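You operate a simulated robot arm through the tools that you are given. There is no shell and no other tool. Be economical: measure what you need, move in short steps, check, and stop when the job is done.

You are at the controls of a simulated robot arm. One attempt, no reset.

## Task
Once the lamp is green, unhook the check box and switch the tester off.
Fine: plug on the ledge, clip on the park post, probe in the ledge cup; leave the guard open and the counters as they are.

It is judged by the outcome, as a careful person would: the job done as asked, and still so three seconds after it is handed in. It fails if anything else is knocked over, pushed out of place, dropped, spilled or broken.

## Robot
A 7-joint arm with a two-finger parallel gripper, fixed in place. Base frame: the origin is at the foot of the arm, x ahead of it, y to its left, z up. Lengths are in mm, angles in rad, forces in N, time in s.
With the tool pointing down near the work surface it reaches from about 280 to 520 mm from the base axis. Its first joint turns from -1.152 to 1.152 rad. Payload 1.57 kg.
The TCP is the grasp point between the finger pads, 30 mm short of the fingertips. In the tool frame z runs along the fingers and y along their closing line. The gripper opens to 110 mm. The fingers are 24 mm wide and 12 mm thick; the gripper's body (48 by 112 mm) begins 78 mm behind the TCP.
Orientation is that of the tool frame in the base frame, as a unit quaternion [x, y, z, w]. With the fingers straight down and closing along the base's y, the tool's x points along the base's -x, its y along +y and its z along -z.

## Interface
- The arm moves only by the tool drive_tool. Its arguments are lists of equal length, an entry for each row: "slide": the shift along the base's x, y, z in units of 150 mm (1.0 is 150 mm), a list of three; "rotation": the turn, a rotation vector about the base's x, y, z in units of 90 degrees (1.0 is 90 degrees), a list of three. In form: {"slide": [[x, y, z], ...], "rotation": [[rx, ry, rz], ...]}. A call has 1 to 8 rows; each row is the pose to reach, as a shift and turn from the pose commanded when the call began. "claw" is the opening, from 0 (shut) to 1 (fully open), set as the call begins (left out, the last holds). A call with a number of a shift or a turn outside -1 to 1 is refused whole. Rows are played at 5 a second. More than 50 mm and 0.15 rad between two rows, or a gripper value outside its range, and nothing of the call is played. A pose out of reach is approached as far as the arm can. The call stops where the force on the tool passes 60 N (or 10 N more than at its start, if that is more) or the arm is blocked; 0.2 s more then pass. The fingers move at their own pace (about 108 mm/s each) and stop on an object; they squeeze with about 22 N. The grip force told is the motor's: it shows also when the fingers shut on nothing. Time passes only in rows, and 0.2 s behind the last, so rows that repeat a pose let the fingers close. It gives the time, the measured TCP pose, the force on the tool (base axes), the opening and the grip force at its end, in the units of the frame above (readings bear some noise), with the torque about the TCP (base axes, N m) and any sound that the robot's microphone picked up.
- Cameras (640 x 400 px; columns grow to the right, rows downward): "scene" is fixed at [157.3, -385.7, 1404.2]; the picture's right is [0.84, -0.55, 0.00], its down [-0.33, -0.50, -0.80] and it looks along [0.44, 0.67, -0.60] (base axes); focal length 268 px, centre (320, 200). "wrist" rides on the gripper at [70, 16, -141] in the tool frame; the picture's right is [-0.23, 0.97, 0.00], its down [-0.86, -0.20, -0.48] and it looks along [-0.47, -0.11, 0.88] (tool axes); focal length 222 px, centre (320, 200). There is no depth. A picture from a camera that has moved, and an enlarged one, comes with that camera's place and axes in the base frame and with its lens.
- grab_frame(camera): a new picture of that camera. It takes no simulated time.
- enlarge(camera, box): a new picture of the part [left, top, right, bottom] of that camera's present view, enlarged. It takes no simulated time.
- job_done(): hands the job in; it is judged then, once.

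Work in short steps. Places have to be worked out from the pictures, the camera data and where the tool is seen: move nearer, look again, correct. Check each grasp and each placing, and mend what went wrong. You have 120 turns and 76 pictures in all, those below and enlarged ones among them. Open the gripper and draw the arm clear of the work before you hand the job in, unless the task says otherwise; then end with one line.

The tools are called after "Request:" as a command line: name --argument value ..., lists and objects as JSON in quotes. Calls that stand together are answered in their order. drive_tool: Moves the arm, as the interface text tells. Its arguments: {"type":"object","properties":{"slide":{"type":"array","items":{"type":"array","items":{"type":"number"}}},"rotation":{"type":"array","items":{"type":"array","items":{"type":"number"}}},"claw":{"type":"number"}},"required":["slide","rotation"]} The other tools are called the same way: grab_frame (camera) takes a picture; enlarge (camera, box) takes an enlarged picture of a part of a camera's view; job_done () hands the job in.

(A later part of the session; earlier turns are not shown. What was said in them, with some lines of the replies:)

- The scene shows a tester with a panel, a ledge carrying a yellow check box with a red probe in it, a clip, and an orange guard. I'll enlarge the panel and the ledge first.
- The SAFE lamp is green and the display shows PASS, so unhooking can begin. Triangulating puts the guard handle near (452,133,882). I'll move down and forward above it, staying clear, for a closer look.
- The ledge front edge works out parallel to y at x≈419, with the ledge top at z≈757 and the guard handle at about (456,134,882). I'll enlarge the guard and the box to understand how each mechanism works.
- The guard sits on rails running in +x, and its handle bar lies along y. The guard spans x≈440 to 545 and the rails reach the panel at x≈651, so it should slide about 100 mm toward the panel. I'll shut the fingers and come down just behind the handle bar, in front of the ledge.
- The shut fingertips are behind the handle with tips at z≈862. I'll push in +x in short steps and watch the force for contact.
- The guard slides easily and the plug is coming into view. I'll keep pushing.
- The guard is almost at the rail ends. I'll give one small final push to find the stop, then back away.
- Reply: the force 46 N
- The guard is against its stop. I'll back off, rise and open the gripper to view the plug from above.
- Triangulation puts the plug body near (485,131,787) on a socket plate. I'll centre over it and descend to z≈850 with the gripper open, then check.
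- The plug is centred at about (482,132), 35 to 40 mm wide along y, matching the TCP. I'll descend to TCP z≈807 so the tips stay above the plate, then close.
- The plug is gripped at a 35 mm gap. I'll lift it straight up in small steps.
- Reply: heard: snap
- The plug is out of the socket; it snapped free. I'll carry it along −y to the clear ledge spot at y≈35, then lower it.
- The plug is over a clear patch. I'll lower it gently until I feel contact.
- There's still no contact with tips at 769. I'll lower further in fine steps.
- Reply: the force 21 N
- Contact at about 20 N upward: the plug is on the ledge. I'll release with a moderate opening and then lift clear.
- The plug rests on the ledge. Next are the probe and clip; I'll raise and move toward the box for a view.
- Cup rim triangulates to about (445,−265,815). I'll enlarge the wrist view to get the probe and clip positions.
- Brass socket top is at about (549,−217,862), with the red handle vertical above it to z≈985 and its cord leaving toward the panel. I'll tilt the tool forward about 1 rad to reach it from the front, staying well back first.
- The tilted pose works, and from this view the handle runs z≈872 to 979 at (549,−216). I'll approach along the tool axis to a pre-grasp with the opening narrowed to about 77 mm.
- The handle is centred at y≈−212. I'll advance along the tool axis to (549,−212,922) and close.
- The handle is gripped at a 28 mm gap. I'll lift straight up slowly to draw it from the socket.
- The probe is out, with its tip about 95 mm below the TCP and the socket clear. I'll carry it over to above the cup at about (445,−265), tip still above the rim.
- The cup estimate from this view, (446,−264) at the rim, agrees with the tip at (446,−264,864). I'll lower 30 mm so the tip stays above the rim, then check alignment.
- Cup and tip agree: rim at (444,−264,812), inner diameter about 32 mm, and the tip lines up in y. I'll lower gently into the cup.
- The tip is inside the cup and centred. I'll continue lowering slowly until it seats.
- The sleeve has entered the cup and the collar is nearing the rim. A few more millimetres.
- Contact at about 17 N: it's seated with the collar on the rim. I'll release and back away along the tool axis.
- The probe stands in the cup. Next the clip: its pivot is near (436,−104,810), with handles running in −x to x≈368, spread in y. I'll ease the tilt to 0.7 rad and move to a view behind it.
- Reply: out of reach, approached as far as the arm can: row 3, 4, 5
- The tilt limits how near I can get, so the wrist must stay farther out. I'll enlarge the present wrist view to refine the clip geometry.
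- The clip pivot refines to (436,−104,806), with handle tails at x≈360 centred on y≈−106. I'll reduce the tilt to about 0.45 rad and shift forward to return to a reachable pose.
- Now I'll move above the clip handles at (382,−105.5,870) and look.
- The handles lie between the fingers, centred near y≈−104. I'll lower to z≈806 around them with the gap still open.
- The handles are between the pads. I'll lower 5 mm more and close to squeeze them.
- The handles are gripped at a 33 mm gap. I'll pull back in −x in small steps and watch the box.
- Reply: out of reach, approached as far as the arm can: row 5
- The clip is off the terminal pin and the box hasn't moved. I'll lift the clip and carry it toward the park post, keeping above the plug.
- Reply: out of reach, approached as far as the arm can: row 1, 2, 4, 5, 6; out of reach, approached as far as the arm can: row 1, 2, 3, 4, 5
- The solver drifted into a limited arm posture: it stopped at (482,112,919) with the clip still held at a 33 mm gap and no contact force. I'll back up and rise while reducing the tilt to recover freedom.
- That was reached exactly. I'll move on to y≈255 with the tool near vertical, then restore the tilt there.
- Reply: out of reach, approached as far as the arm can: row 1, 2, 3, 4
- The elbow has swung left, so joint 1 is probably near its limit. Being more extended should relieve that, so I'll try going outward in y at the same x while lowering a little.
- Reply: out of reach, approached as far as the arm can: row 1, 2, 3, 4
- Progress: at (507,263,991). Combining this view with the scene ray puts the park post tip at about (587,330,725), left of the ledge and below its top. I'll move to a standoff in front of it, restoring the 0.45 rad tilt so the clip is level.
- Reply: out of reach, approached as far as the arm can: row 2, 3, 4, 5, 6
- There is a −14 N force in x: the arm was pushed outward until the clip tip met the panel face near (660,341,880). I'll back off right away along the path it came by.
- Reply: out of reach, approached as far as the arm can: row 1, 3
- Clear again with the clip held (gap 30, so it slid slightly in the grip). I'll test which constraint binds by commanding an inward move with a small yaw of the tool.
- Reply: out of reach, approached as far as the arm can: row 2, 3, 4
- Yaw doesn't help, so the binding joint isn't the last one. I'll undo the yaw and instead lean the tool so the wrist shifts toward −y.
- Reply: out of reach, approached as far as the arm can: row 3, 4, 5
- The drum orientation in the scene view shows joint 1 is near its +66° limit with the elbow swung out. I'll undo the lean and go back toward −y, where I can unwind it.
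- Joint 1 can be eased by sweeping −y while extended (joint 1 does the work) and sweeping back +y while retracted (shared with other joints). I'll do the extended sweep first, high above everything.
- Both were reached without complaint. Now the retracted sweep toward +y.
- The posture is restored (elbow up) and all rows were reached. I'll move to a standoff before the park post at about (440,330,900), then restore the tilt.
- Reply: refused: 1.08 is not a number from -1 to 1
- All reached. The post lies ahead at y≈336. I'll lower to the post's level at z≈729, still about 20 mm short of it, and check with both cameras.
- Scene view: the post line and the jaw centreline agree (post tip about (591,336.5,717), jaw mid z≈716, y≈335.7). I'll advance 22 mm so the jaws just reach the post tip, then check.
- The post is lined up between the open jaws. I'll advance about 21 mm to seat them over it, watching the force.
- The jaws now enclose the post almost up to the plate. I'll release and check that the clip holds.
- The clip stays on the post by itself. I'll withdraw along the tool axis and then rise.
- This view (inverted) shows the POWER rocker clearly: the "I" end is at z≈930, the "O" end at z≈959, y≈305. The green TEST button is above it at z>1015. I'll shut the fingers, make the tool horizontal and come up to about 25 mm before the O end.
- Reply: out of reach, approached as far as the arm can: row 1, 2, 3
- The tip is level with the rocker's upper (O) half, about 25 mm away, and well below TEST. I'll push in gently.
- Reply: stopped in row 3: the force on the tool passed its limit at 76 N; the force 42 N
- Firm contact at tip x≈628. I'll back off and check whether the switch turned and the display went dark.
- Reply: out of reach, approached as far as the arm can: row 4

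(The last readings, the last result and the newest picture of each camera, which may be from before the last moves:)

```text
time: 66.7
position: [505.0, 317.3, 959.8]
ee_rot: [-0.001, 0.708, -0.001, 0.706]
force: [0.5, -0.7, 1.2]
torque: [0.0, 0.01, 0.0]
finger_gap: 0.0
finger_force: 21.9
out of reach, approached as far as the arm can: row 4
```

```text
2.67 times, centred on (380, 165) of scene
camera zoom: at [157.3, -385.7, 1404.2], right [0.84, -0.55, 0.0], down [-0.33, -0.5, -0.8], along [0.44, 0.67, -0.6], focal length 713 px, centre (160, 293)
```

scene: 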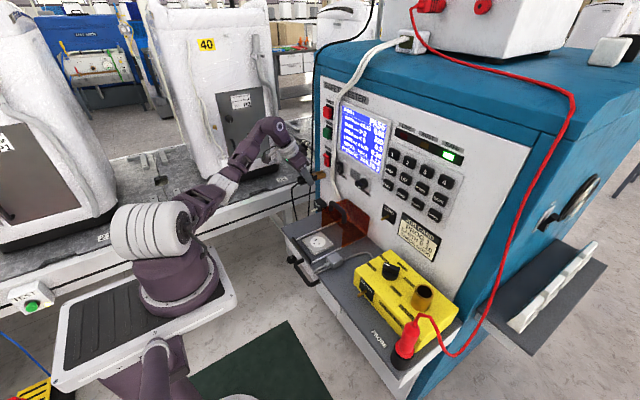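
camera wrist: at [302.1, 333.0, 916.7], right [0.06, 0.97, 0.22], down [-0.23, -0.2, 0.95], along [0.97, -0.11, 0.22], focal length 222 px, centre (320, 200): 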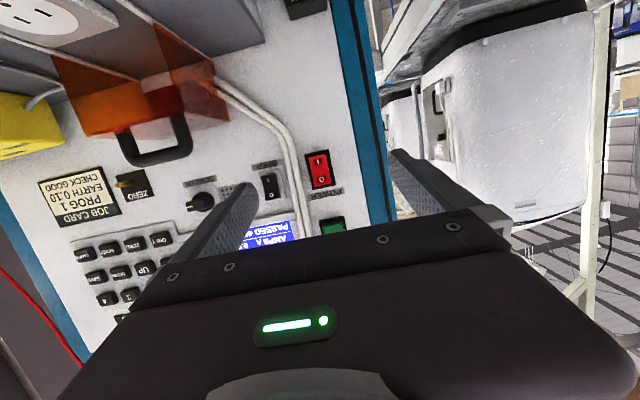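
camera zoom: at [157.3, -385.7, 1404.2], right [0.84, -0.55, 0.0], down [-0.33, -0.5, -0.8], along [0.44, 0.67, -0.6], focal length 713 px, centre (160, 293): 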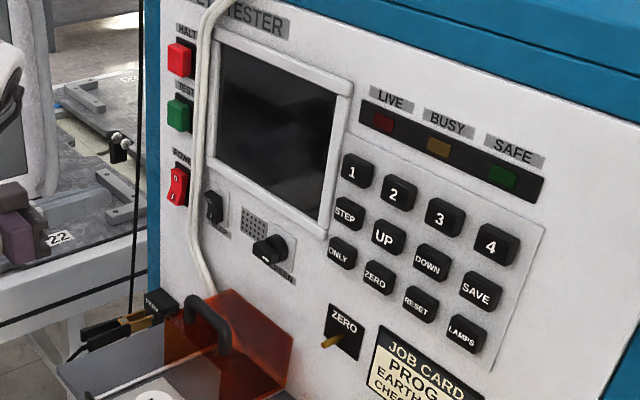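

The display and lamps are dark, the rocker is on O, the clip is parked and the guard is open. I'll open the gripper, draw the arm up and clear, and take the final picture.

Request:
drive_tool --slide '[[0, -0.02, 0.15], [-0.05, -0.05, 0.3], [-0.1, -0.1, 0.45], [-0.15, -0.15, 0.6], [-0.2, -0.2, 0.7], [-0.25, -0.25, 0.75], [-0.3, -0.3, 0.75]]' --rotation '[[0, 0.09, 0], [0, 0.18, 0], [0, 0.27, 0], [0, 0.36, 0], [0, 0.45, 0], [0, 0.54, 0], [0, 0.63, 0]]' --claw 1

Request:
enlarge --camera "scene" --box '[200, 60, 520, 390]'

```text
time: 68.3
position: [462.5, 270.1, 1072.2]
ee_rot: [-0.002, 0.959, 0.0, 0.285]
force: [0.1, -1.0, 0.2]
torque: [0.01, -0.03, -0.01]
finger_gap: 109.9
finger_force: 0.0
```

```text
1.21 times, centred on (360, 225) of scene
camera zoom: at [157.3, -385.7, 1404.2], right [0.84, -0.55, 0.0], down [-0.33, -0.5, -0.8], along [0.44, 0.67, -0.6], focal length 324 px, centre (272, 170)
```

zoom: 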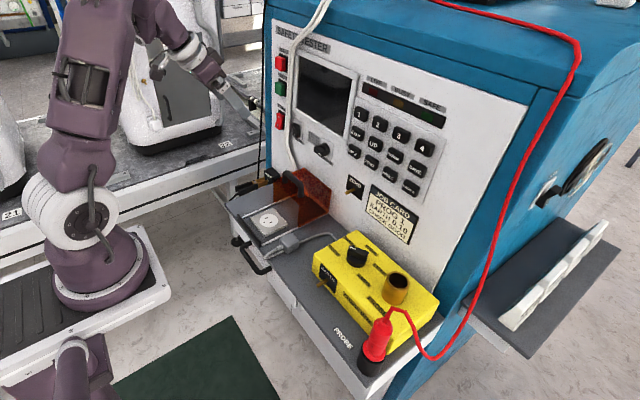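

Everything is in place, so I'll back the arm a little further from the panel and then hand in.

Request:
drive_tool --slide '[[-0.15, -0.1, 0.1], [-0.3, -0.2, 0.2], [-0.4, -0.3, 0.25]]' --rotation '[[0, 0.09, 0], [0, 0.18, 0], [0, 0.27, 0]]'

Request:
job_done

```text
time: 69.1
position: [402.8, 225.7, 1109.9]
ee_rot: [-0.001, 0.997, 0.001, 0.077]
force: [-0.2, 1.3, 0.2]
torque: [0.01, 0.01, 0.0]
finger_gap: 109.7
finger_force: 0.0
```

```text
The job is handed in.
```

The check box is unhooked and the tester is off: plug on the ledge, clip on the park post, probe in its cup, guard left open. I pressed no button or key except the power switch, though on the way to the post the held clip briefly touched the panel (about 14 N) and I saw no damage or change from it.
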